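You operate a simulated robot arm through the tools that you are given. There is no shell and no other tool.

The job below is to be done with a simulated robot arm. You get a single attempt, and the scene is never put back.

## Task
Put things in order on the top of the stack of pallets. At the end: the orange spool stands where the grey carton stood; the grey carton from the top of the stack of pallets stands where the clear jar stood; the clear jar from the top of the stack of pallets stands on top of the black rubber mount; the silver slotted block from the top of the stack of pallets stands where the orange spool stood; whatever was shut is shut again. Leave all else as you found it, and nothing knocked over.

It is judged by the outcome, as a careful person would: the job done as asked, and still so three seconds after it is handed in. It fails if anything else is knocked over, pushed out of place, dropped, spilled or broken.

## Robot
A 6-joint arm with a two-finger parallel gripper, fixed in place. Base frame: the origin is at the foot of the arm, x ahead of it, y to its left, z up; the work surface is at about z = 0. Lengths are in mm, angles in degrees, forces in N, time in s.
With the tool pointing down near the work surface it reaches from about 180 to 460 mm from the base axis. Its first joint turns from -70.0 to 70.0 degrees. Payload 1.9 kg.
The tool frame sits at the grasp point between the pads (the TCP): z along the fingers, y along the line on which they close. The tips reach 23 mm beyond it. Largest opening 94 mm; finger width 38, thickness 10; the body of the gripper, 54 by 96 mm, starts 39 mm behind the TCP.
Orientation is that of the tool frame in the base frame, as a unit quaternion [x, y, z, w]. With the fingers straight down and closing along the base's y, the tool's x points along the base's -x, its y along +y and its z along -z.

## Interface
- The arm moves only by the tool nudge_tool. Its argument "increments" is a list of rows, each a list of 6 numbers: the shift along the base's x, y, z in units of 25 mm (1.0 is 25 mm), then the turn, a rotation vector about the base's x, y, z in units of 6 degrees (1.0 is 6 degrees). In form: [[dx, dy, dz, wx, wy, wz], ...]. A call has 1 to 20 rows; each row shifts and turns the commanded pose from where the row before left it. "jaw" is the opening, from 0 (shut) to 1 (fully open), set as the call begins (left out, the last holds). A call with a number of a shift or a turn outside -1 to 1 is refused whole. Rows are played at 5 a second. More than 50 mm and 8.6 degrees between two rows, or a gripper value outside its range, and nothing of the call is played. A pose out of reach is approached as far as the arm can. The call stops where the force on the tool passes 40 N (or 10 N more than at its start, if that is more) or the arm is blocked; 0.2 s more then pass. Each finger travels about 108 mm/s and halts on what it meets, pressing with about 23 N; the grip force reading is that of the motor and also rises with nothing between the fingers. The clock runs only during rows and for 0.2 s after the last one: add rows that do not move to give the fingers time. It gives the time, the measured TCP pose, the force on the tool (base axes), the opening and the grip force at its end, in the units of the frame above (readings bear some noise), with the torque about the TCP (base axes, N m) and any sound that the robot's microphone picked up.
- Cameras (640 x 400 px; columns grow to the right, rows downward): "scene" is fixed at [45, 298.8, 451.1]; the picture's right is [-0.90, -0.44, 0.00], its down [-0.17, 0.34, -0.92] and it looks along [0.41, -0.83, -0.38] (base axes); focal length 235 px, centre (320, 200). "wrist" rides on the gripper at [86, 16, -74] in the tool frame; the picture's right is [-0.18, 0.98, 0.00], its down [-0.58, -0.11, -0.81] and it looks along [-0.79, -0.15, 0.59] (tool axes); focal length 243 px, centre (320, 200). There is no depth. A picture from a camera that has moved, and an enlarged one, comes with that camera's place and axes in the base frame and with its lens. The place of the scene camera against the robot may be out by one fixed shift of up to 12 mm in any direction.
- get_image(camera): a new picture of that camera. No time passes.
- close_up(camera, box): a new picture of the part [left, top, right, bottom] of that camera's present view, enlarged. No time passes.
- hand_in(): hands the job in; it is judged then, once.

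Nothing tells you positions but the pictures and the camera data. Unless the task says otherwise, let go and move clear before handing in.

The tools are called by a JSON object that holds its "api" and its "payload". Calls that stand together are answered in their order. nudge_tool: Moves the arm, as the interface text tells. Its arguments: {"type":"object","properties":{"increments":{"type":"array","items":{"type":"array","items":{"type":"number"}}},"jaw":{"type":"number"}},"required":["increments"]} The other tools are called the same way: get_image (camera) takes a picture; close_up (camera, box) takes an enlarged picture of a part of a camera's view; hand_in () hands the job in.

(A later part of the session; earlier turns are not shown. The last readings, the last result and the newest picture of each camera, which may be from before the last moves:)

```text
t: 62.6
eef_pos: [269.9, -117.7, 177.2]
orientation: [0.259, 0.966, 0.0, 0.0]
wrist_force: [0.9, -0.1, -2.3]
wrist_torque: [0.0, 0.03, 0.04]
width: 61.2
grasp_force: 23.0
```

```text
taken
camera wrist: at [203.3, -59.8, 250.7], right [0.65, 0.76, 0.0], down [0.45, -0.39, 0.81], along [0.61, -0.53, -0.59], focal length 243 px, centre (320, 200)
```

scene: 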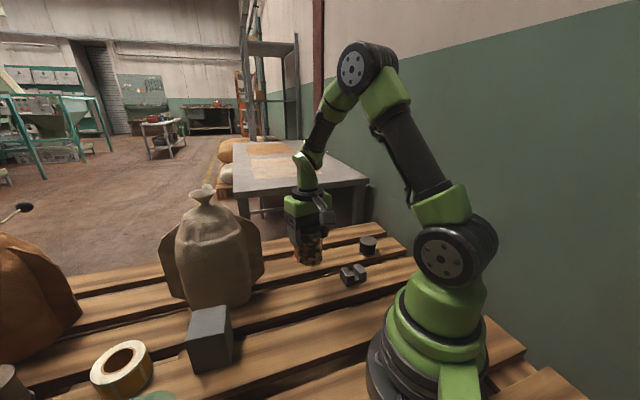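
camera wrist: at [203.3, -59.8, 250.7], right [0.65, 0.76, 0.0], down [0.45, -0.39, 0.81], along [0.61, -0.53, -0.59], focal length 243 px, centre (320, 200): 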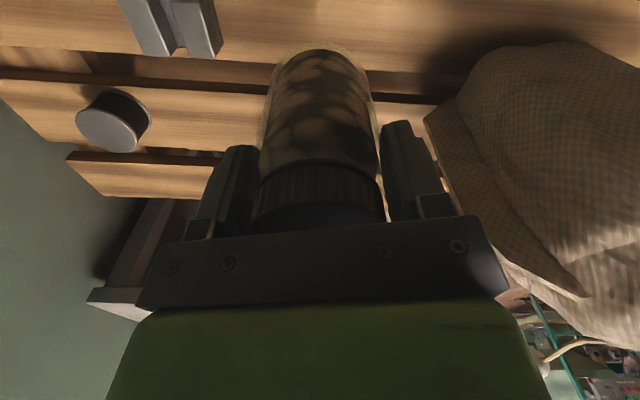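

The jar is held upright. I carry it over the mount again, staying above it.

{"api": "nudge_tool", "payload": {"increments": [[-0.18, -0.43, 0, 0, 0, -0.25], [-0.356, -0.859, 0, 0, 0, -0.5], [-0.356, -0.859, 0, 0, 0, -0.5], [-0.356, -0.859, 0, 0, 0, -0.5], [-0.356, -0.859, 0, 0, 0, -0.5], [-0.356, -0.859, 0, 0, 0, -0.5], [-0.356, -0.859, 0, 0, 0, -0.5], [-0.356, -0.859, 0, 0, 0, -0.5], [-0.356, -0.859, 0, 0, 0, -0.5], [-0.356, -0.859, 0, 0, 0, -0.5], [-0.18, -0.43, 0, 0, 0, -0.25], [0, 0, 0, -0.332, -0.135, 0], [0, 0, 0, -0.332, -0.135, 0], [0, 0, 0, 0, 0, 0], [0, 0, 0, 0, 0, 0]]}}

{"api": "get_image", "payload": {"camera": "wrist"}}

{"api": "close_up", "payload": {"camera": "wrist", "box": [240, 0, 400, 100]}}

{"api": "close_up", "payload": {"camera": "scene", "box": [345, 195, 401, 265]}}

```text
t: 65.8
eef_pos: [180.8, -333.0, 174.8]
orientation: [0.5, 0.865, -0.023, 0.03]
wrist_force: [0.2, 0.0, -2.0]
wrist_torque: [0.0, -0.01, -0.02]
width: 61.4
grasp_force: 22.9
```

```text
taken
camera wrist: at [149.4, -243.9, 243.2], right [0.94, 0.33, 0.0], down [0.17, -0.5, 0.85], along [0.28, -0.8, -0.53], focal length 243 px, centre (320, 200)
```

wrist: 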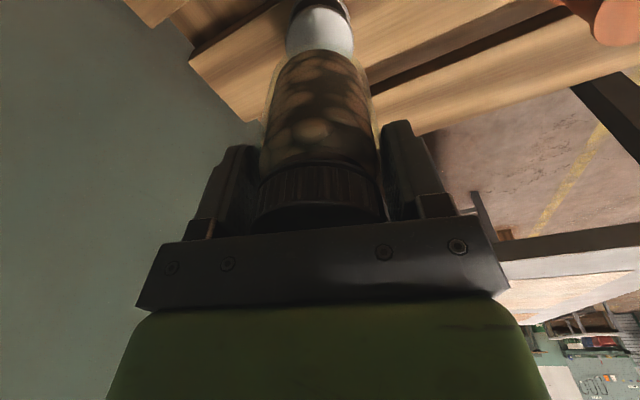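

```text
4.00 times, centred on (320, 50) of wrist
camera zoom: at [149.4, -243.9, 243.2], right [0.94, 0.33, 0.0], down [0.17, -0.5, 0.85], along [0.28, -0.8, -0.53], focal length 970 px, centre (320, 800)
```

zoom: 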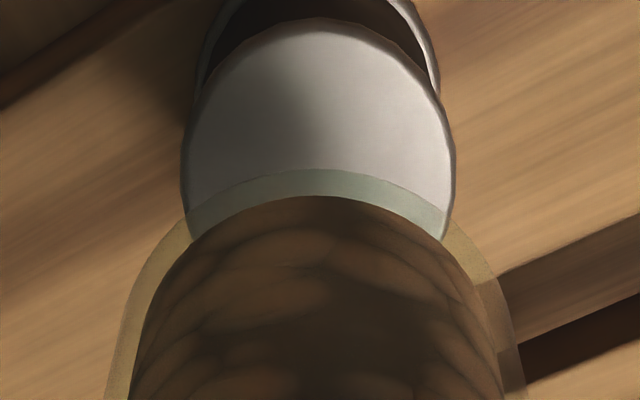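

```text
5.71 times, centred on (373, 230) of scene
camera zoom: at [45.0, 298.8, 451.1], right [-0.9, -0.44, 0.0], down [-0.17, 0.34, -0.92], along [0.41, -0.83, -0.38], focal length 1344 px, centre (17, 29)
```

zoom: 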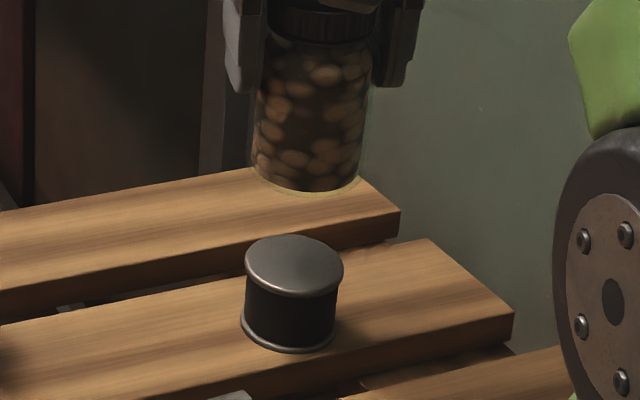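

{"api": "close_up", "payload": {"camera": "scene", "box": [350, 200, 398, 248]}}

```text
8.33 times, centred on (374, 224) of scene
camera zoom: at [45.0, 298.8, 451.1], right [-0.9, -0.44, 0.0], down [-0.17, 0.34, -0.92], along [0.41, -0.83, -0.38], focal length 1960 px, centre (-130, 0)
```

zoom: 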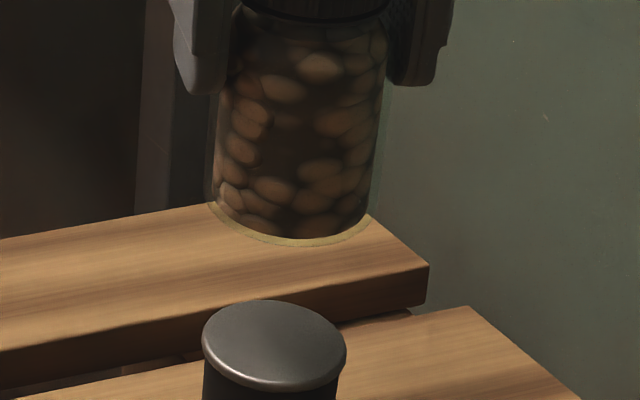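

Alignment is within about 1 mm. I nudge slightly and lower toward the plate.

{"api": "nudge_tool", "payload": {"increments": [[0.034, 0.012, -0.4, 0, 0, 0], [0, 0, -0.6, 0, 0, 0], [0, 0, -0.6, 0, 0, 0], [0, 0, -0.4, 0, 0, 0], [0, 0, 0, 0, 0, 0], [0, 0, 0, 0, 0, 0]]}}

{"api": "close_up", "payload": {"camera": "wrist", "box": [240, 0, 400, 100]}}

{"api": "close_up", "payload": {"camera": "scene", "box": [350, 213, 398, 261]}}

```text
t: 67.2
eef_pos: [181.7, -332.4, 125.3]
orientation: [0.5, 0.865, -0.023, 0.03]
wrist_force: [0.0, -0.3, -1.4]
wrist_torque: [0.01, 0.03, 0.01]
width: 61.4
grasp_force: 23.0
```

```text
4.00 times, centred on (320, 50) of wrist
camera zoom: at [150.5, -244.3, 193.5], right [0.94, 0.33, 0.0], down [0.17, -0.5, 0.85], along [0.28, -0.8, -0.53], focal length 970 px, centre (320, 800)
```

zoom: 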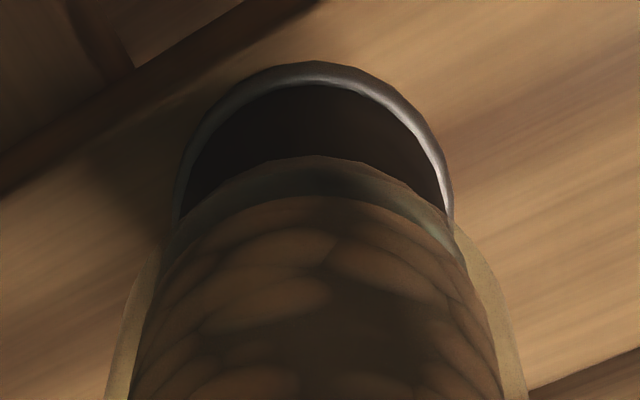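

```text
8.33 times, centred on (374, 237) of scene
camera zoom: at [45.0, 298.8, 451.1], right [-0.9, -0.44, 0.0], down [-0.17, 0.34, -0.92], along [0.41, -0.83, -0.38], focal length 1960 px, centre (-130, -108)
```

zoom: 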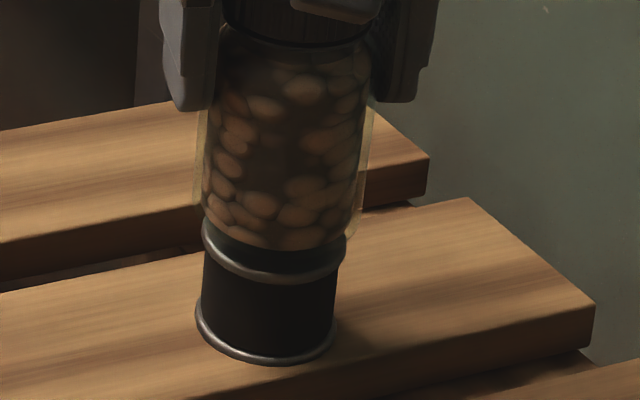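

Concentric. Now slow steps down to light contact.

{"api": "nudge_tool", "payload": {"increments": [[0, 0, -0.12, 0, 0, 0], [0, 0, -0.12, 0, 0, 0], [0, 0, -0.04, 0, 0, 0], [0, 0, 0, 0, 0, 0], [0, 0, 0, 0, 0, 0]]}}

{"api": "nudge_tool", "payload": {"increments": [[0, 0, -0.02, 0, 0, 0], [0, 0, -0.02, 0, 0, 0], [0, 0, 0, 0, 0, 0]]}}

```text
t: 68.4
eef_pos: [182.0, -332.3, 118.2]
orientation: [0.5, 0.865, -0.022, 0.03]
wrist_force: [0.1, -0.2, -1.9]
wrist_torque: [0.0, -0.03, -0.01]
width: 61.7
grasp_force: 22.8
```

```text
t: 69.2
eef_pos: [181.5, -332.2, 117.5]
orientation: [0.499, 0.866, -0.023, 0.029]
wrist_force: [-0.4, -0.2, -2.3]
wrist_torque: [-0.02, 0.04, -0.03]
width: 61.1
grasp_force: 23.1
```

{"api": "nudge_tool", "payload": {"increments": [[0, 0, -0.02, 0, 0, 0], [0, 0, -0.02, 0, 0, 0], [0, 0, 0, 0, 0, 0]]}}

{"api": "close_up", "payload": {"camera": "scene", "box": [350, 213, 398, 261]}}

```text
t: 70.0
eef_pos: [182.4, -332.6, 117.5]
orientation: [0.5, 0.865, -0.024, 0.03]
wrist_force: [-1.9, 2.1, 14.1]
wrist_torque: [0.28, 0.22, 0.01]
width: 61.2
grasp_force: 22.7
```

```text
8.33 times, centred on (374, 237) of scene
camera zoom: at [45.0, 298.8, 451.1], right [-0.9, -0.44, 0.0], down [-0.17, 0.34, -0.92], along [0.41, -0.83, -0.38], focal length 1960 px, centre (-130, -108)
```

zoom: 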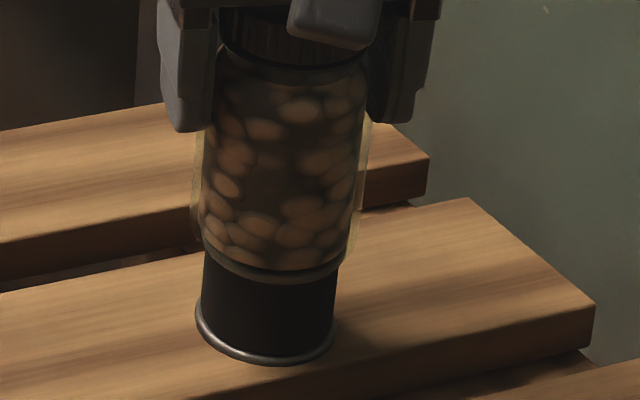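

Contact at z about 117.3, stiff, pressing on the low side, so the jar is nearly flush. I ease the pressure before opening.

{"api": "nudge_tool", "payload": {"increments": [[0, 0, 0.015, 0, 0, 0], [0, 0, 0, 0, 0, 0]]}}

```text
t: 70.6
eef_pos: [182.1, -333.3, 116.8]
orientation: [0.5, 0.865, -0.024, 0.031]
wrist_force: [0.6, 0.8, 11.4]
wrist_torque: [0.11, 0.03, -0.01]
width: 61.3
grasp_force: 22.7
```

{"api": "nudge_tool", "payload": {"increments": [[0, 0, 0.015, 0, 0, 0], [0, 0, 0, 0, 0, 0]]}}

```text
t: 71.2
eef_pos: [182.7, -332.3, 116.2]
orientation: [0.5, 0.865, -0.022, 0.03]
wrist_force: [1.4, -1.9, 4.7]
wrist_torque: [-0.16, -0.16, 0.0]
width: 61.4
grasp_force: 22.9
```

The contact force is now centred under the jar at about 5 N. I open the fingers.

{"api": "nudge_tool", "payload": {"increments": [[0, 0, 0, 0, 0, 0], [0, 0, 0, 0, 0, 0]], "jaw": 1}}

{"api": "close_up", "payload": {"camera": "wrist", "box": [240, 0, 430, 240]}}

{"api": "close_up", "payload": {"camera": "scene", "box": [350, 205, 394, 260]}}

```text
t: 71.8
eef_pos: [181.9, -332.3, 118.2]
orientation: [0.5, 0.865, -0.023, 0.029]
wrist_force: [-0.4, -0.2, -0.3]
wrist_torque: [0.04, -0.02, 0.03]
width: 94.1
grasp_force: 0.1
```

```text
1.67 times, centred on (335, 120) of wrist
camera zoom: at [150.6, -243.9, 185.0], right [0.94, 0.33, 0.0], down [0.17, -0.5, 0.85], along [0.28, -0.8, -0.53], focal length 404 px, centre (295, 333)
```

zoom: 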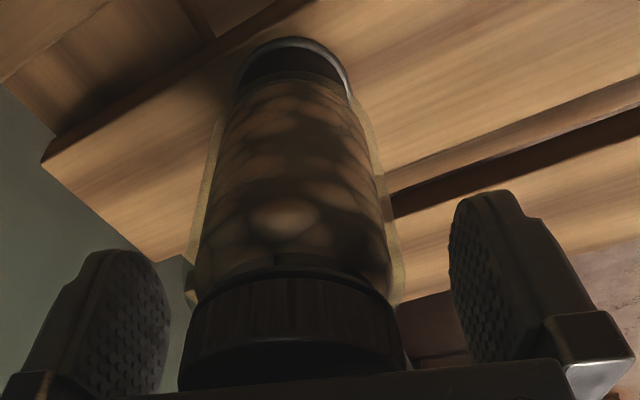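

```text
7.27 times, centred on (372, 232) of scene
camera zoom: at [45.0, 298.8, 451.1], right [-0.9, -0.44, 0.0], down [-0.17, 0.34, -0.92], along [0.41, -0.83, -0.38], focal length 1711 px, centre (-58, -36)
```

zoom: 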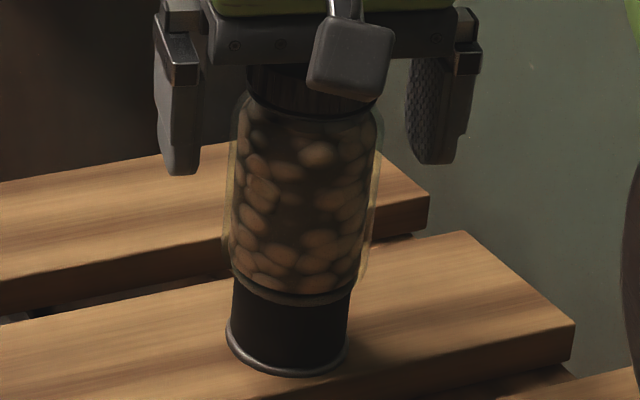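

{"api": "nudge_tool", "payload": {"increments": [[0, 0, 0, 0, 0, 0]]}}

{"api": "close_up", "payload": {"camera": "wrist", "box": [240, 0, 430, 240]}}

{"api": "close_up", "payload": {"camera": "scene", "box": [350, 205, 394, 260]}}

```text
t: 72.2
eef_pos: [182.2, -332.1, 117.1]
orientation: [0.5, 0.865, -0.024, 0.03]
wrist_force: [-0.4, 0.8, -0.9]
wrist_torque: [0.01, -0.02, 0.01]
width: 94.2
grasp_force: 0.0
```

```text
1.67 times, centred on (335, 120) of wrist
camera zoom: at [150.7, -244.0, 185.1], right [0.94, 0.33, 0.0], down [0.17, -0.5, 0.85], along [0.28, -0.8, -0.53], focal length 404 px, centre (295, 333)
```

zoom: 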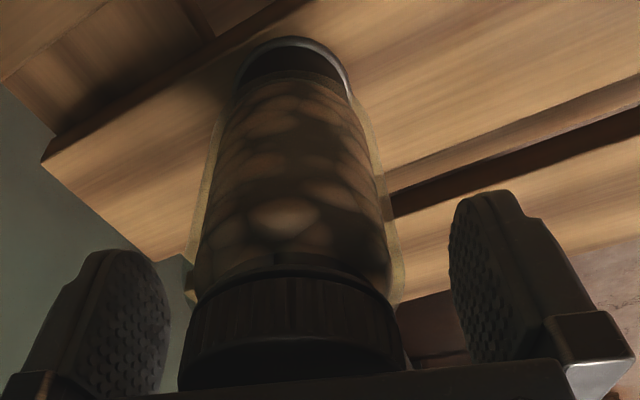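

```text
7.27 times, centred on (372, 232) of scene
camera zoom: at [45.0, 298.8, 451.1], right [-0.9, -0.44, 0.0], down [-0.17, 0.34, -0.92], along [0.41, -0.83, -0.38], focal length 1711 px, centre (-58, -36)
```

zoom: 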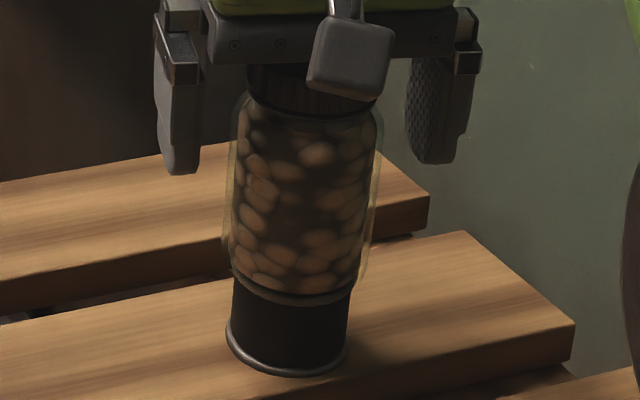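

The jar is perfectly still between the two pictures. I wait a bit more to confirm, then retract along the tool axis.

{"api": "nudge_tool", "payload": {"increments": [[0, 0, 0, 0, 0, 0], [0, 0, 0, 0, 0, 0], [0, 0, 0, 0, 0, 0], [0, 0, 0, 0, 0, 0], [0, 0, 0, 0, 0, 0], [0, 0, 0, 0, 0, 0], [-0.006, 0.014, 0.2, 0, 0, 0], [-0.011, 0.028, 0.4, 0, 0, 0], [-0.017, 0.042, 0.6, 0, 0, 0], [-0.022, 0.056, 0.8, 0, 0, 0], [-0.022, 0.056, 0.8, 0, 0, 0], [0, 0, 0.8, 0, 0, 0], [0, 0, 0.8, 0.332, 0.135, 0], [0, 0, 0.5, 0.332, 0.135, 0], [0, 0, 0, 0, 0, 0]]}}

{"api": "get_image", "payload": {"camera": "wrist"}}

{"api": "close_up", "payload": {"camera": "scene", "box": [345, 195, 401, 265]}}

```text
t: 75.4
eef_pos: [181.3, -326.9, 240.5]
orientation: [0.5, 0.866, 0.0, 0.0]
wrist_force: [-0.3, -0.5, 0.5]
wrist_torque: [0.03, -0.03, 0.03]
width: 94.0
grasp_force: 0.0
```

```text
taken
camera wrist: at [150.6, -244.1, 315.0], right [0.94, 0.33, 0.0], down [0.2, -0.56, 0.81], along [0.27, -0.76, -0.59], focal length 243 px, centre (320, 200)
```

wrist: 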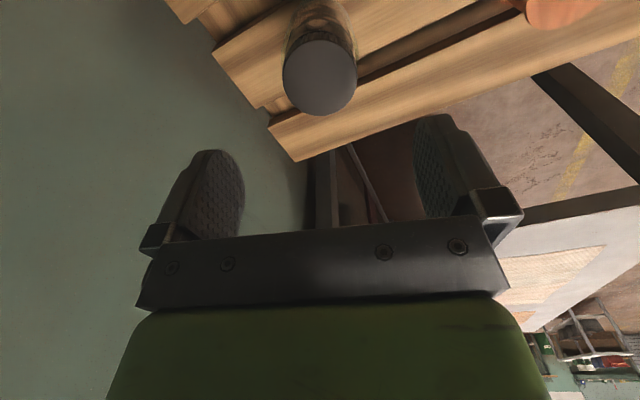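

```text
5.71 times, centred on (373, 230) of scene
camera zoom: at [45.0, 298.8, 451.1], right [-0.9, -0.44, 0.0], down [-0.17, 0.34, -0.92], along [0.41, -0.83, -0.38], focal length 1344 px, centre (17, 29)
```

zoom: 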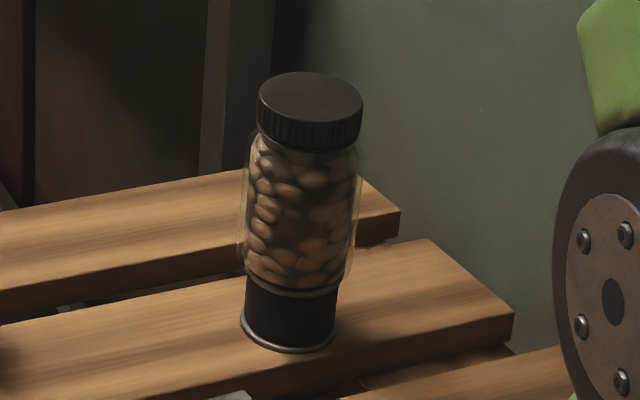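

The jar stands at rest on the mount. Now the grey carton: I swing round to the left, keeping well inside the sack, and look at it from close by.

{"api": "nudge_tool", "payload": {"increments": [[0.13, 0.92, 0, 0, 0, 1], [0.13, 0.92, 0, 0, 0, 1], [0.13, 0.92, 0, 0, 0, 1], [0.13, 0.92, 0, 0, 0, 1], [0.13, 0.92, 0, 0, 0, 1], [0.13, 0.92, 0, 0, 0, 1], [0.13, 0.92, 0, 0, 0, 1], [0.13, 0.92, 0, 0, 0, 1], [0.13, 0.92, 0, 0, 0, 1], [0.13, 0.92, 0, 0, 0, 1], [0.13, 0.92, 0, 0, 0, 1], [0.13, 0.92, 0, 0, 0, 1], [0.13, 0.92, 0, 0, 0, 1], [0.13, 0.92, 0, 0, 0, 1], [0.13, 0.92, 0, 0, 0, 1], [0, 0, 0, 0, 0, 0]]}}

{"api": "get_image", "payload": {"camera": "wrist"}}

{"api": "get_image", "payload": {"camera": "scene"}}

```text
t: 78.8
eef_pos: [229.7, 17.9, 239.1]
orientation: [-0.259, 0.966, 0.0, 0.0]
wrist_force: [1.2, 0.4, 0.6]
wrist_torque: [0.0, 0.04, 0.04]
width: 94.2
grasp_force: 0.1
```

```text
taken
camera wrist: at [145.0, -10.3, 314.6], right [-0.33, 0.94, 0.0], down [0.56, 0.2, 0.81], along [0.76, 0.27, -0.59], focal length 243 px, centre (320, 200)
```

wrist: 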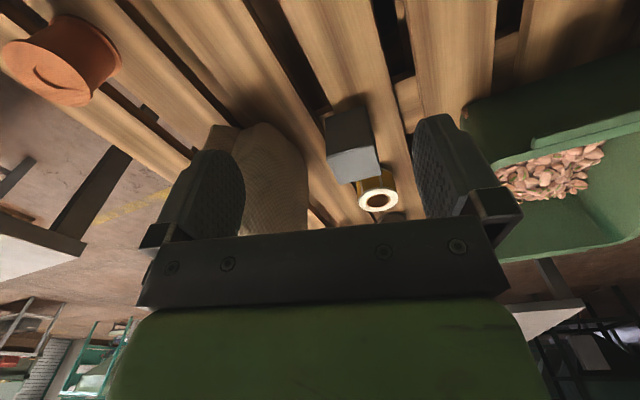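

```text
taken
```

scene: 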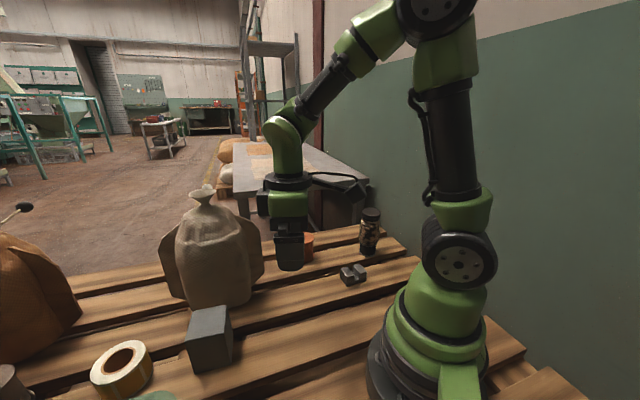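

{"api": "close_up", "payload": {"camera": "wrist", "box": [280, 60, 440, 230]}}

{"api": "close_up", "payload": {"camera": "wrist", "box": [300, 90, 400, 200]}}

{"api": "close_up", "payload": {"camera": "wrist", "box": [400, 0, 640, 260]}}

```text
2.35 times, centred on (360, 145) of wrist
camera zoom: at [145.0, -10.3, 314.6], right [-0.33, 0.94, 0.0], down [0.56, 0.2, 0.81], along [0.76, 0.27, -0.59], focal length 571 px, centre (226, 329)
```

zoom: 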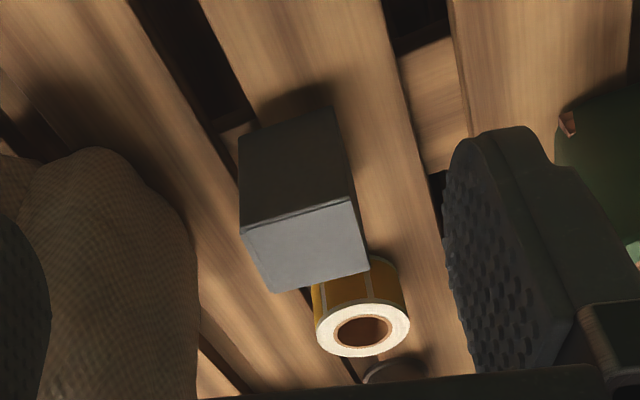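

```text
3.64 times, centred on (350, 145) of wrist
camera zoom: at [145.0, -10.3, 314.6], right [-0.33, 0.94, 0.0], down [0.56, 0.2, 0.81], along [0.76, 0.27, -0.59], focal length 882 px, centre (211, 400)
```

zoom: 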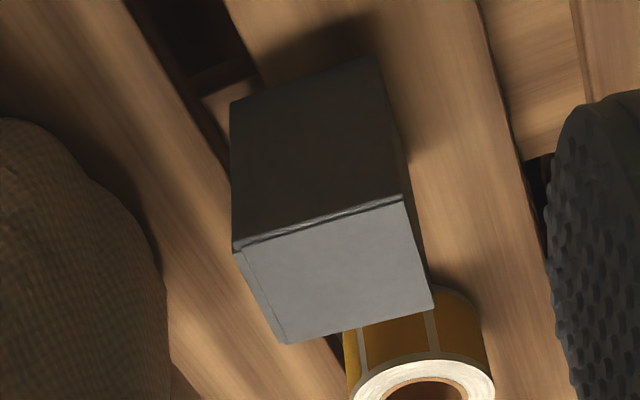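

```text
1.54 times, centred on (520, 130) of wrist
camera zoom: at [145.0, -10.3, 314.6], right [-0.33, 0.94, 0.0], down [0.56, 0.2, 0.81], along [0.76, 0.27, -0.59], focal length 373 px, centre (12, 308)
```

zoom: 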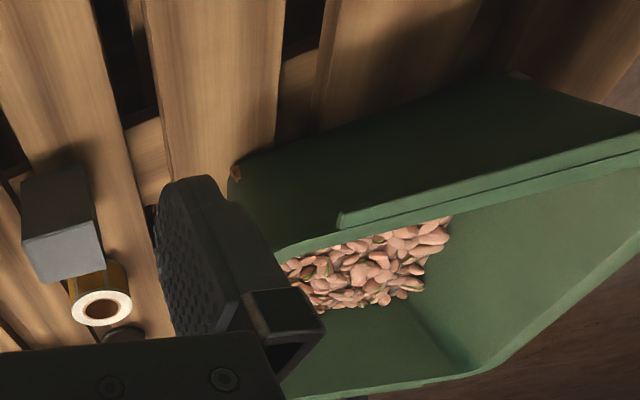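

The carton is about 61x58x84 mm, centred near (354.5,114.2), with sides at about 41.5° and 131.5°. A green bin of nuts lies to the left, and the sack's edge is about 65 mm from the carton. I hover above the carton with the fingers turned to its sides.

{"api": "nudge_tool", "payload": {"increments": [[0.713, 0.55, -0.509, 0, 0, 0.274], [0.713, 0.55, -0.509, 0, 0, 0.274], [0.713, 0.55, -0.509, 0, 0, 0.274], [0.713, 0.55, -0.509, 0, 0, 0.274], [0.713, 0.55, -0.509, 0, 0, 0.274], [0.713, 0.55, -0.509, 0, 0, 0.274], [0.713, 0.55, -0.509, 0, 0, 0.274], [0, 0, 0, 0, 0, 0], [0, 0, 0, 0, 0, 0]]}}

{"api": "get_image", "payload": {"camera": "wrist"}}

{"api": "close_up", "payload": {"camera": "wrist", "box": [220, 30, 420, 190]}}

{"api": "get_image", "payload": {"camera": "scene"}}

```text
t: 80.8
eef_pos: [354.4, 114.4, 150.1]
orientation: [-0.354, 0.935, 0.0, 0.0]
wrist_force: [0.0, -0.4, 0.1]
wrist_torque: [-0.01, 0.01, 0.02]
width: 94.1
grasp_force: 0.1
```

```text
taken
camera wrist: at [277.9, 69.7, 225.9], right [-0.51, 0.86, 0.0], down [0.51, 0.3, 0.81], along [0.69, 0.41, -0.59], focal length 243 px, centre (320, 200)
```

wrist: 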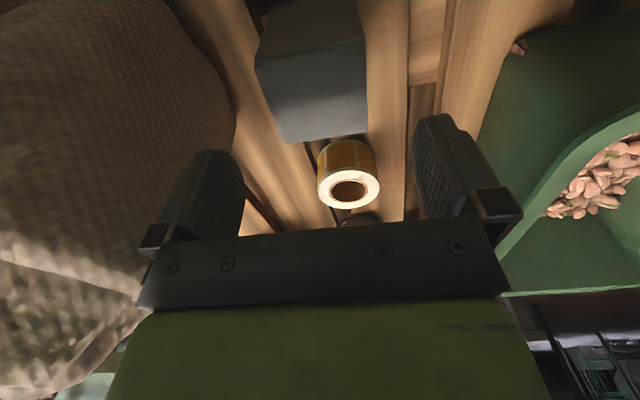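

```text
2.50 times, centred on (320, 110) of wrist
camera zoom: at [277.9, 69.7, 225.9], right [-0.51, 0.86, 0.0], down [0.51, 0.3, 0.81], along [0.69, 0.41, -0.59], focal length 606 px, centre (320, 425)
```

zoom: 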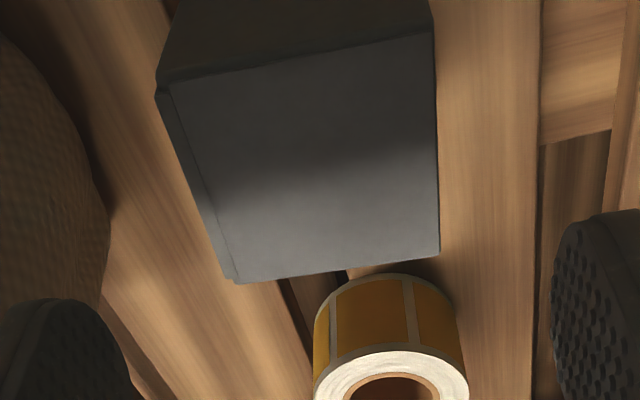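

```text
taken
```

scene: 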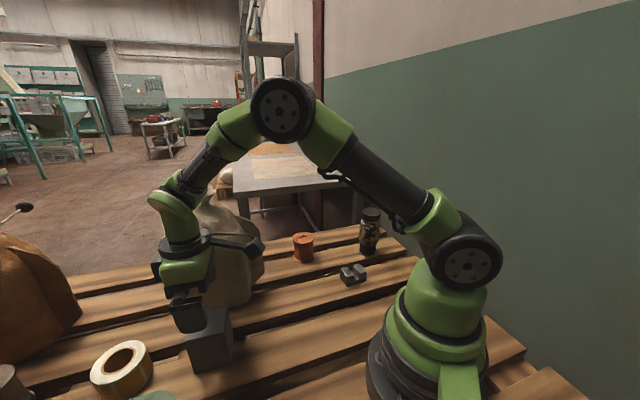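

The carton's sides match the finger angle, and the left finger has about 40 mm to the sack. I go down in two stages.

{"api": "nudge_tool", "payload": {"increments": [[0.03, 0, -0.6, 0, 0, 0], [0, 0, -0.7, 0, 0, 0], [0, 0, -0.7, 0, 0, 0], [0, 0, -0.4, 0, 0, 0], [0, 0, 0, 0, 0, 0]]}}

{"api": "get_image", "payload": {"camera": "wrist"}}

{"api": "close_up", "payload": {"camera": "scene", "box": [120, 200, 300, 390]}}

```text
t: 82.0
eef_pos: [354.3, 115.4, 91.8]
orientation: [-0.353, 0.936, 0.0, 0.0]
wrist_force: [-0.1, 0.3, -0.3]
wrist_torque: [0.02, -0.02, -0.01]
width: 94.1
grasp_force: 0.0
```

```text
taken
camera wrist: at [278.1, 69.9, 165.7], right [-0.51, 0.86, 0.0], down [0.51, 0.3, 0.81], along [0.69, 0.41, -0.59], focal length 243 px, centre (320, 200)
```

wrist: 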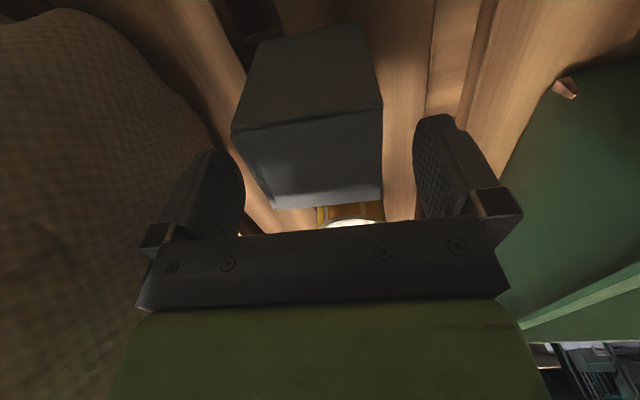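

```text
2.11 times, centred on (210, 295) of scene
camera zoom: at [45.0, 298.8, 451.1], right [-0.9, -0.44, 0.0], down [-0.17, 0.34, -0.92], along [0.41, -0.83, -0.38], focal length 495 px, centre (552, 0)
```

zoom: 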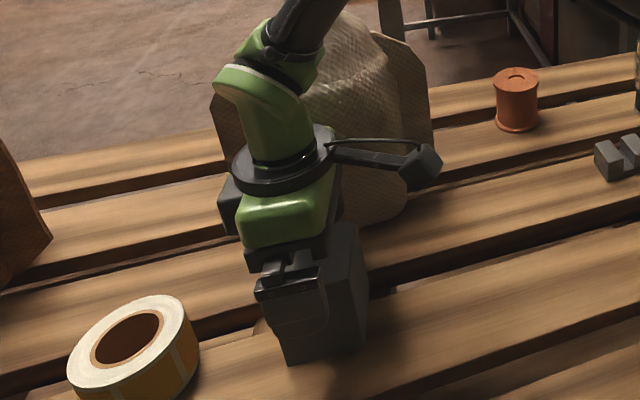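

Nothing touches and the carton is centred between the fingers. I continue down and grip.

{"api": "nudge_tool", "payload": {"increments": [[0, 0, -0.5, 0, 0, 0], [0, 0, -0.5, 0, 0, 0], [0, 0, -0.4, 0, 0, 0], [0, 0, -0.1, 0, 0, 0], [0, 0, 0, 0, 0, 0]]}}

{"api": "get_image", "payload": {"camera": "wrist"}}

```text
t: 83.2
eef_pos: [354.0, 115.7, 53.8]
orientation: [-0.353, 0.936, 0.0, 0.0]
wrist_force: [-0.5, -0.2, -0.3]
wrist_torque: [0.0, 0.01, -0.01]
width: 94.1
grasp_force: 0.1
```

```text
taken
camera wrist: at [277.8, 69.7, 128.4], right [-0.51, 0.86, 0.0], down [0.51, 0.3, 0.81], along [0.69, 0.41, -0.59], focal length 243 px, centre (320, 200)
```

wrist: 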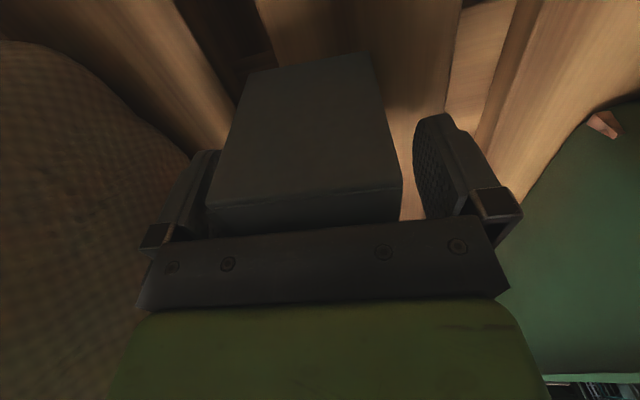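

{"api": "nudge_tool", "payload": {"increments": [[0, 0, 0, 0, 0, 0], [0, 0, 0, 0, 0, 0], [0, 0, 0, 0, 0, 0]], "jaw": 0}}

{"api": "get_image", "payload": {"camera": "wrist"}}

```text
t: 84.0
eef_pos: [353.7, 114.8, 55.0]
orientation: [-0.353, 0.936, 0.0, -0.001]
wrist_force: [-0.1, 0.2, -0.2]
wrist_torque: [0.03, -0.05, -0.05]
width: 61.8
grasp_force: 22.7
```

```text
taken
camera wrist: at [277.8, 69.6, 128.5], right [-0.51, 0.86, 0.0], down [0.51, 0.3, 0.81], along [0.69, 0.41, -0.59], focal length 243 px, centre (320, 200)
```

wrist: 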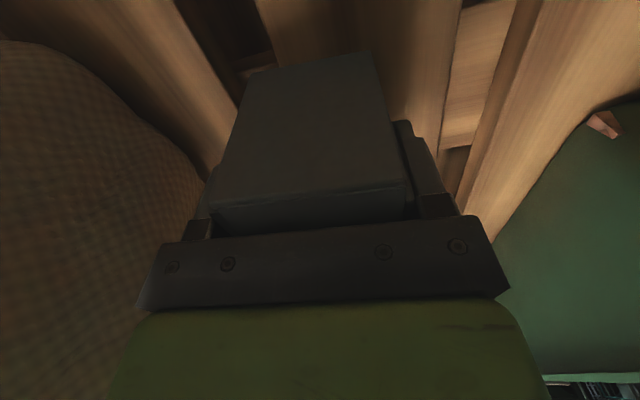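

Gripped at 61.8 mm. I lift gently.

{"api": "nudge_tool", "payload": {"increments": [[0, 0, 0.15, 0, 0, 0], [0, 0, 0.4, 0, 0, 0], [0, 0, 0.7, 0, 0, 0], [0, 0, 0.8, 0, 0, 0], [0, 0, 0.8, 0, 0, 0], [0, 0, 0.8, 0, 0, 0], [0, 0, 0.4, 0, 0, 0], [0, 0, 0, 0, 0, 0], [0, 0, 0, 0, 0, 0]]}}

{"api": "get_image", "payload": {"camera": "wrist"}}

{"api": "get_image", "payload": {"camera": "scene"}}

```text
t: 86.0
eef_pos: [353.8, 112.7, 154.4]
orientation: [-0.354, 0.935, 0.0, 0.0]
wrist_force: [-0.9, -1.4, -1.2]
wrist_torque: [-0.01, -0.02, 0.0]
width: 61.9
grasp_force: 23.4
```

```text
taken
camera wrist: at [278.0, 69.0, 229.4], right [-0.51, 0.86, 0.0], down [0.51, 0.3, 0.81], along [0.69, 0.41, -0.59], focal length 243 px, centre (320, 200)
```

wrist: 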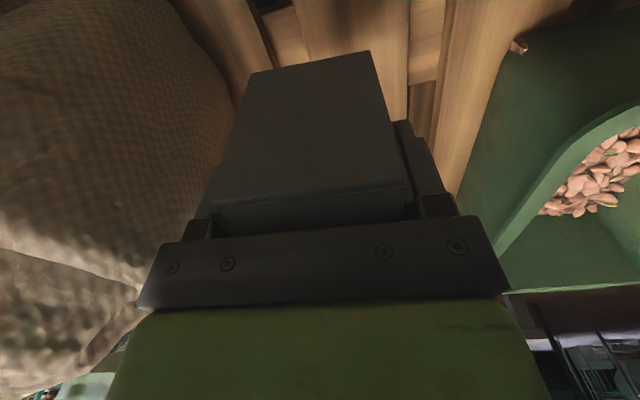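

```text
taken
```

scene: 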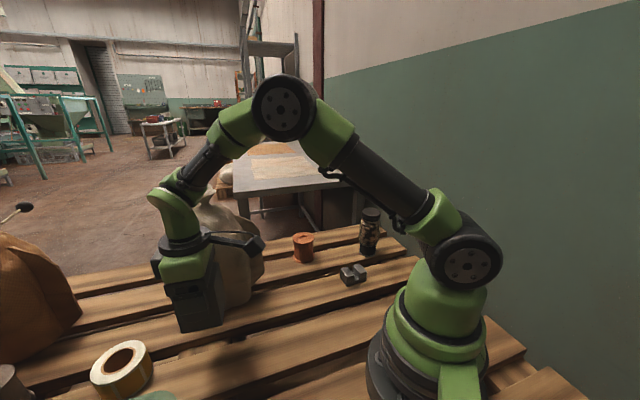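

The carton is up. I carry it on an inside path, away from the sack, to where the jar stood, about (271,-115).

{"api": "nudge_tool", "payload": {"increments": [[-0.4, -0.3, 0.1, 0, 0, 0], [-0.788, -0.592, 0.1, 0, 0, 0], [-0.788, -0.592, 0, 0, 0, 0], [-0.788, -0.592, 0, 0, 0, 0], [-0.788, -0.592, 0, 0, 0, 0], [-0.388, -0.492, 0, 0, 0, 0], [-0.15, -0.8, 0, 0, 0, 0], [-0.15, -0.8, 0, 0, 0, 0], [-0.15, -0.8, 0, 0, 0, 0], [-0.15, -0.8, 0, 0, 0, 0], [0.1, -0.8, 0, 0, 0, 0], [0.3, -0.8, 0, 0, 0, 0], [0.4, -0.8, 0, 0, 0, 0], [0.3, -0.5, 0, 0, 0, 0], [0.144, -0.296, 0, 0, 0, 0], [0, 0, 0, 0, 0, 0], [0, 0, 0, 0, 0, 0]]}}

{"api": "get_image", "payload": {"camera": "wrist"}}

{"api": "get_image", "payload": {"camera": "scene"}}

```text
t: 89.6
eef_pos: [271.3, -124.2, 159.7]
orientation: [-0.354, 0.935, 0.0, 0.001]
wrist_force: [1.0, 0.0, -1.3]
wrist_torque: [-0.01, 0.01, 0.01]
width: 61.5
grasp_force: 23.5
```

```text
taken
camera wrist: at [195.4, -169.0, 234.4], right [-0.51, 0.86, 0.0], down [0.51, 0.3, 0.81], along [0.69, 0.41, -0.59], focal length 243 px, centre (320, 200)
```

wrist: 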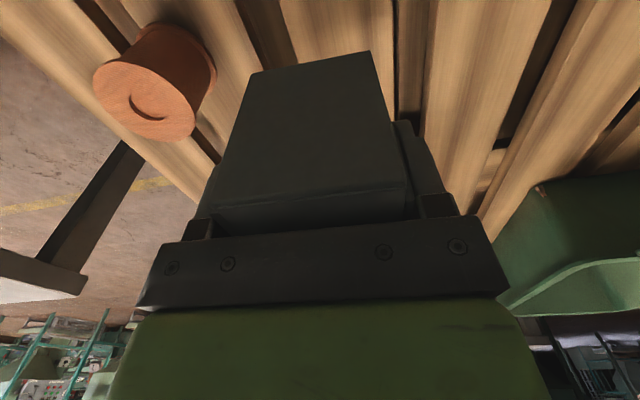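

```text
taken
```

scene: 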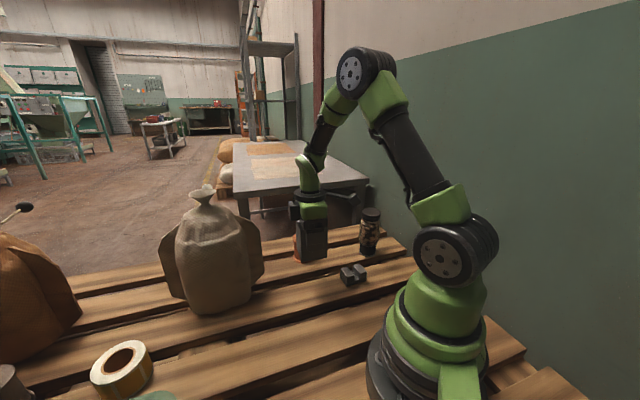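

I overshot y by about 8 mm. I correct that and lower most of the way.

{"api": "nudge_tool", "payload": {"increments": [[-0.02, 0.336, 0, 0, 0, 0], [0, 0, -0.5, 0, 0, 0], [0, 0, -0.8, 0, 0, 0], [0, 0, -0.8, 0, 0, 0], [0, 0, -0.8, 0, 0, 0], [0, 0, -0.6, 0, 0, 0], [0, 0, -0.3, 0, 0, 0], [0, 0, 0, 0, 0, 0], [0, 0, 0, 0, 0, 0]]}}

{"api": "close_up", "payload": {"camera": "scene", "box": [260, 200, 400, 310]}}

{"api": "get_image", "payload": {"camera": "wrist"}}

```text
t: 91.6
eef_pos: [271.1, -115.7, 64.0]
orientation: [-0.354, 0.935, 0.0, 0.0]
wrist_force: [-0.2, -0.1, -1.3]
wrist_torque: [-0.03, 0.05, -0.01]
width: 61.5
grasp_force: 22.7
```

```text
3.64 times, centred on (330, 255) of scene
camera zoom: at [45.0, 298.8, 451.1], right [-0.9, -0.44, 0.0], down [-0.17, 0.34, -0.92], along [0.41, -0.83, -0.38], focal length 855 px, centre (284, 0)
```

zoom: 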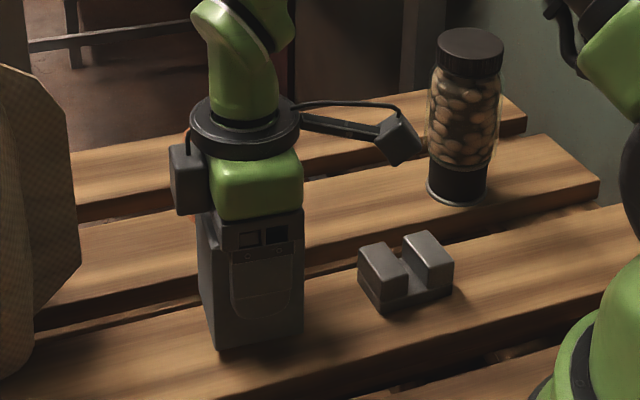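

```text
taken
camera wrist: at [194.9, -160.6, 139.4], right [-0.51, 0.86, 0.0], down [0.51, 0.3, 0.81], along [0.69, 0.41, -0.59], focal length 243 px, centre (320, 200)
```

wrist: 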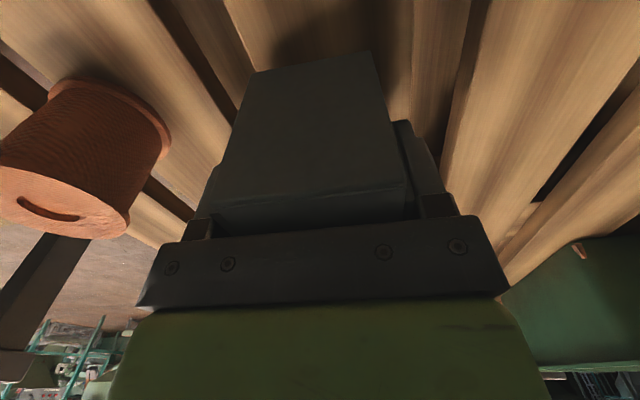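

{"api": "nudge_tool", "payload": {"increments": [[0, 0, -0.16, 0, 0, 0], [0, 0, -0.08, 0, 0, 0], [0, 0, -0.06, 0, 0, 0], [0, 0, 0, 0, 0, 0]]}}

{"api": "nudge_tool", "payload": {"increments": [[0, 0, -0.03, 0, 0, 0], [0, 0, -0.03, 0, 0, 0], [0, 0, 0, 0, 0, 0]]}}

```text
t: 92.6
eef_pos: [270.7, -116.5, 57.5]
orientation: [-0.354, 0.935, 0.0, 0.0]
wrist_force: [0.1, 0.4, -1.0]
wrist_torque: [0.0, -0.01, 0.04]
width: 61.9
grasp_force: 23.5
```

```text
t: 93.4
eef_pos: [270.2, -114.4, 56.0]
orientation: [-0.354, 0.935, 0.0, -0.001]
wrist_force: [-0.1, -1.0, -1.5]
wrist_torque: [0.02, 0.0, 0.02]
width: 61.8
grasp_force: 23.1
```

{"api": "nudge_tool", "payload": {"increments": [[0, 0, -0.03, 0, 0, 0], [0, 0, -0.03, 0, 0, 0], [0, 0, 0, 0, 0, 0]]}}

```text
t: 94.2
eef_pos: [270.4, -116.0, 54.8]
orientation: [-0.353, 0.936, 0.001, 0.0]
wrist_force: [-0.4, 0.4, -1.5]
wrist_torque: [-0.02, 0.01, 0.0]
width: 61.6
grasp_force: 23.5
```

{"api": "nudge_tool", "payload": {"increments": [[0, 0, -0.03, 0, 0, 0], [0, 0, 0, 0, 0, 0]]}}

```text
t: 94.8
eef_pos: [270.8, -116.2, 52.5]
orientation: [-0.353, 0.936, 0.001, 0.0]
wrist_force: [-2.0, 0.4, 13.6]
wrist_torque: [0.15, 0.23, 0.06]
width: 62.1
grasp_force: 22.4
```

The carton has landed. I ease off and open.

{"api": "nudge_tool", "payload": {"increments": [[0, 0, 0.02, 0, 0, 0], [0, 0, 0, 0, 0, 0]]}}

{"api": "nudge_tool", "payload": {"increments": [[0, 0, 0, 0, 0, 0], [0, 0, 0, 0, 0, 0], [0, 0, 0, 0, 0, 0]], "jaw": 1}}

{"api": "get_image", "payload": {"camera": "wrist"}}

{"api": "close_up", "payload": {"camera": "scene", "box": [260, 200, 400, 310]}}

```text
t: 95.4
eef_pos: [270.6, -117.1, 53.3]
orientation: [-0.354, 0.935, 0.0, 0.0]
wrist_force: [0.8, 1.3, 3.4]
wrist_torque: [0.12, -0.2, 0.05]
width: 61.9
grasp_force: 23.4
```

```text
t: 96.2
eef_pos: [271.6, -115.8, 53.3]
orientation: [-0.354, 0.935, -0.001, 0.001]
wrist_force: [-0.7, -0.6, 0.8]
wrist_torque: [0.02, -0.03, 0.01]
width: 93.8
grasp_force: 0.1
```

```text
taken
camera wrist: at [194.9, -161.1, 128.5], right [-0.51, 0.86, 0.0], down [0.51, 0.3, 0.81], along [0.69, 0.41, -0.59], focal length 243 px, centre (320, 200)
```

wrist: 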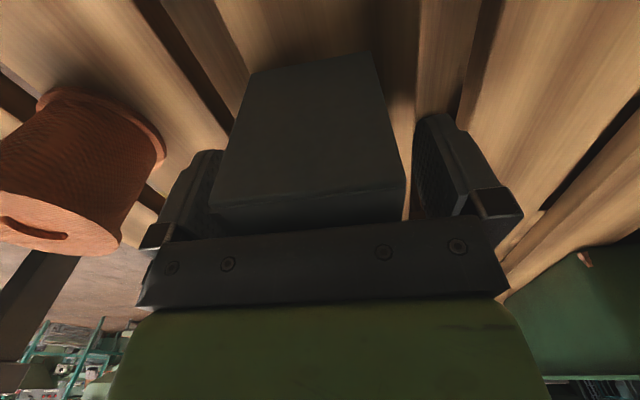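

```text
3.64 times, centred on (330, 255) of scene
camera zoom: at [45.0, 298.8, 451.1], right [-0.9, -0.44, 0.0], down [-0.17, 0.34, -0.92], along [0.41, -0.83, -0.38], focal length 855 px, centre (284, 0)
```

zoom: 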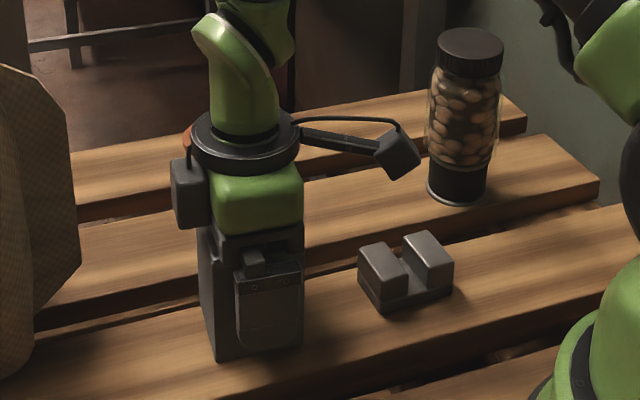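

The carton stands where the jar was. I rise clear and move over the orange spool.

{"api": "nudge_tool", "payload": {"increments": [[0, 0, 0.3, 0, 0, 0], [0, 0, 0.6, 0, 0, 0], [0, 0, 0.9, 0, 0, 0], [0, 0, 0.9, 0, 0, 0], [0, 0, 0.9, 0, 0, 0], [0, 0, 0.9, 0, 0, 0], [0, 0, 0.9, 0, 0, 0], [0.4, -0.5265, -0.15, 0, 0, -0.865], [0.4, -0.5265, -0.15, 0, 0, -0.865], [0.4, -0.5265, -0.15, 0, 0, -0.865], [0.4, -0.5265, -0.15, 0, 0, -0.865], [0.4, -0.5265, -0.15, 0, 0, -0.865], [0.4, -0.5265, -0.15, 0, 0, -0.865], [0.4, -0.5265, -0.15, 0, 0, -0.865], [0.4, -0.5265, -0.15, 0, 0, -0.865], [0, 0, 0, 0, 0, 0], [0, 0, 0, 0, 0, 0]]}}

{"api": "get_image", "payload": {"camera": "wrist"}}

{"api": "close_up", "payload": {"camera": "wrist", "box": [240, 20, 400, 130]}}

{"api": "get_image", "payload": {"camera": "scene"}}

```text
t: 99.8
eef_pos: [351.1, -221.2, 157.4]
orientation: [0.001, 1.0, 0.0, 0.0]
wrist_force: [-1.0, -0.3, 0.9]
wrist_torque: [0.02, -0.03, 0.01]
width: 94.0
grasp_force: 0.0
```

```text
taken
camera wrist: at [264.0, -205.1, 233.2], right [0.19, 0.98, 0.0], down [0.58, -0.11, 0.81], along [0.79, -0.15, -0.59], focal length 243 px, centre (320, 200)
```

wrist: 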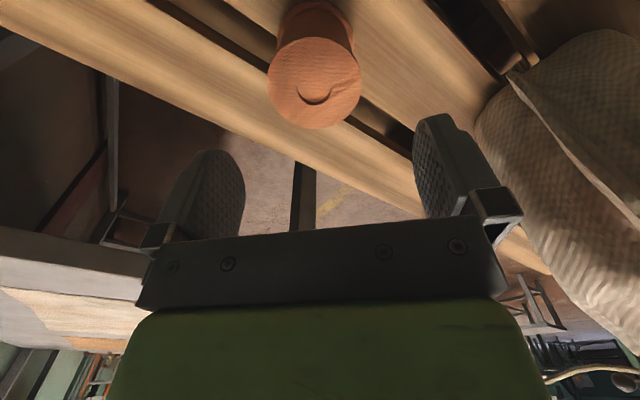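

```text
3.64 times, centred on (320, 75) of wrist
camera zoom: at [264.0, -205.1, 233.2], right [0.19, 0.98, 0.0], down [0.58, -0.11, 0.81], along [0.79, -0.15, -0.59], focal length 882 px, centre (320, 654)
```

zoom: 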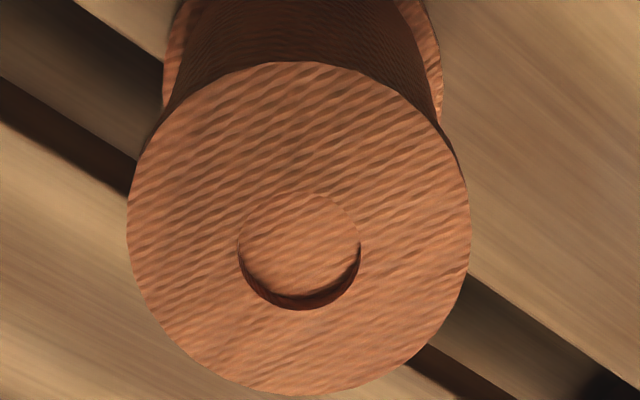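

```text
taken
```

scene: 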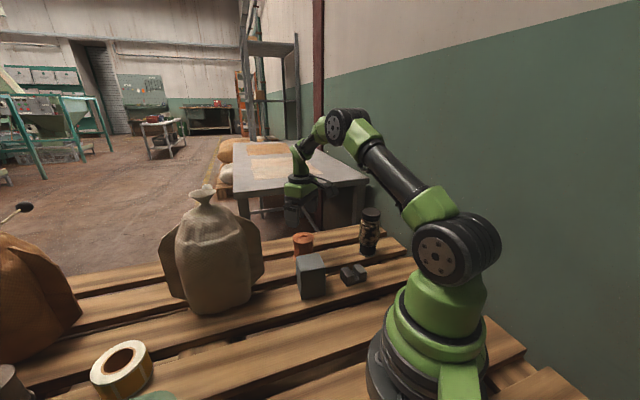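

The spool's centre comes out at about (351,-225), 64 mm wide, with its top near z 76. I align over it and go down to grip it at the upper flange.

{"api": "nudge_tool", "payload": {"increments": [[0.052, -0.172, 0, 0, 0, 0], [0, 0, -0.6, 0, 0, 0], [0, 0, -0.7, 0, 0, 0], [0, 0, -0.7, 0, 0, 0], [0, 0, 0, 0, 0, 0]]}}

{"api": "get_image", "payload": {"camera": "wrist"}}

{"api": "close_up", "payload": {"camera": "wrist", "box": [230, 60, 430, 220]}}

```text
t: 101.0
eef_pos: [351.2, -225.8, 107.2]
orientation: [0.0, 1.0, 0.0, 0.0]
wrist_force: [-0.2, -0.6, -0.4]
wrist_torque: [0.01, 0.0, -0.03]
width: 94.1
grasp_force: 0.1
```

```text
taken
camera wrist: at [265.0, -209.4, 182.9], right [0.19, 0.98, 0.0], down [0.58, -0.11, 0.81], along [0.79, -0.15, -0.59], focal length 243 px, centre (320, 200)
```

wrist: 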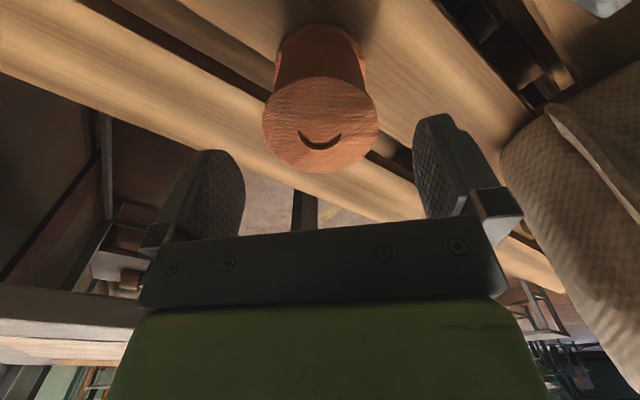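

```text
2.50 times, centred on (330, 140) of wrist
camera zoom: at [265.0, -209.4, 182.9], right [0.19, 0.98, 0.0], down [0.58, -0.11, 0.81], along [0.79, -0.15, -0.59], focal length 606 px, centre (295, 350)
```

zoom: 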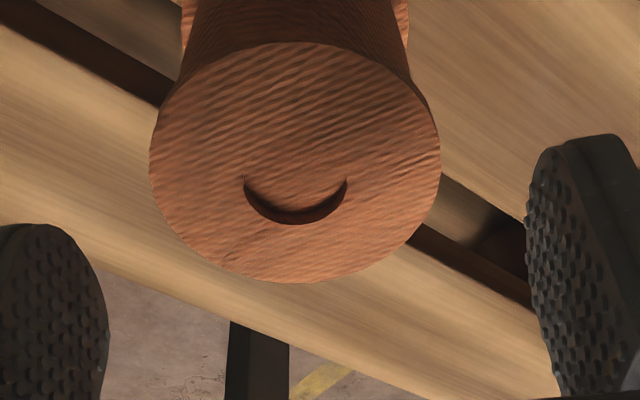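

Centred across the fingers. Down to grip height.

{"api": "nudge_tool", "payload": {"increments": [[-0.04, 0.005, -0.5, 0, 0, 0], [0, 0, -0.6, 0, 0, 0], [0, 0, -0.5, 0, 0, 0], [0, 0, -0.3, 0, 0, 0], [0, 0, 0, 0, 0, 0]]}}

{"api": "get_image", "payload": {"camera": "wrist"}}

{"api": "close_up", "payload": {"camera": "scene", "box": [260, 180, 400, 310]}}

```text
t: 102.2
eef_pos: [351.8, -226.3, 62.2]
orientation: [0.001, 1.0, 0.0, 0.0]
wrist_force: [-0.5, 0.5, -1.2]
wrist_torque: [-0.03, -0.02, -0.01]
width: 94.1
grasp_force: 0.1
```

```text
taken
camera wrist: at [264.1, -209.5, 136.0], right [0.19, 0.98, 0.0], down [0.58, -0.11, 0.81], along [0.79, -0.15, -0.59], focal length 243 px, centre (320, 200)
```

wrist: 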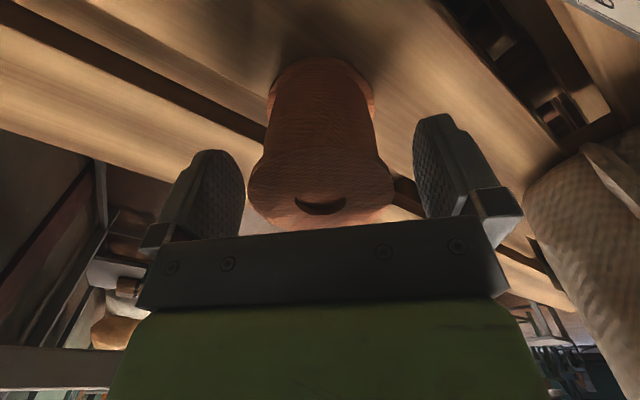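

```text
3.08 times, centred on (330, 245) of scene
camera zoom: at [45.0, 298.8, 451.1], right [-0.9, -0.44, 0.0], down [-0.17, 0.34, -0.92], along [0.41, -0.83, -0.38], focal length 724 px, centre (289, 62)
```

zoom: 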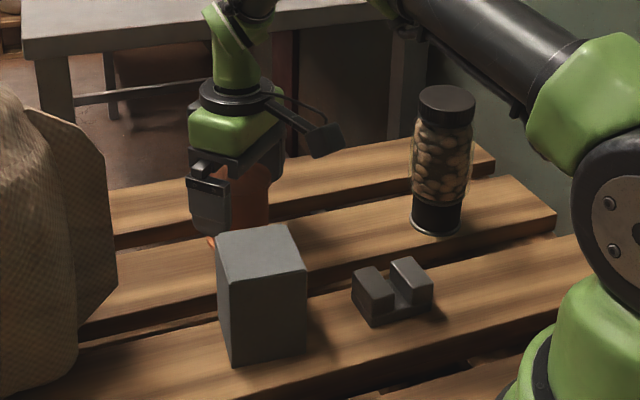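

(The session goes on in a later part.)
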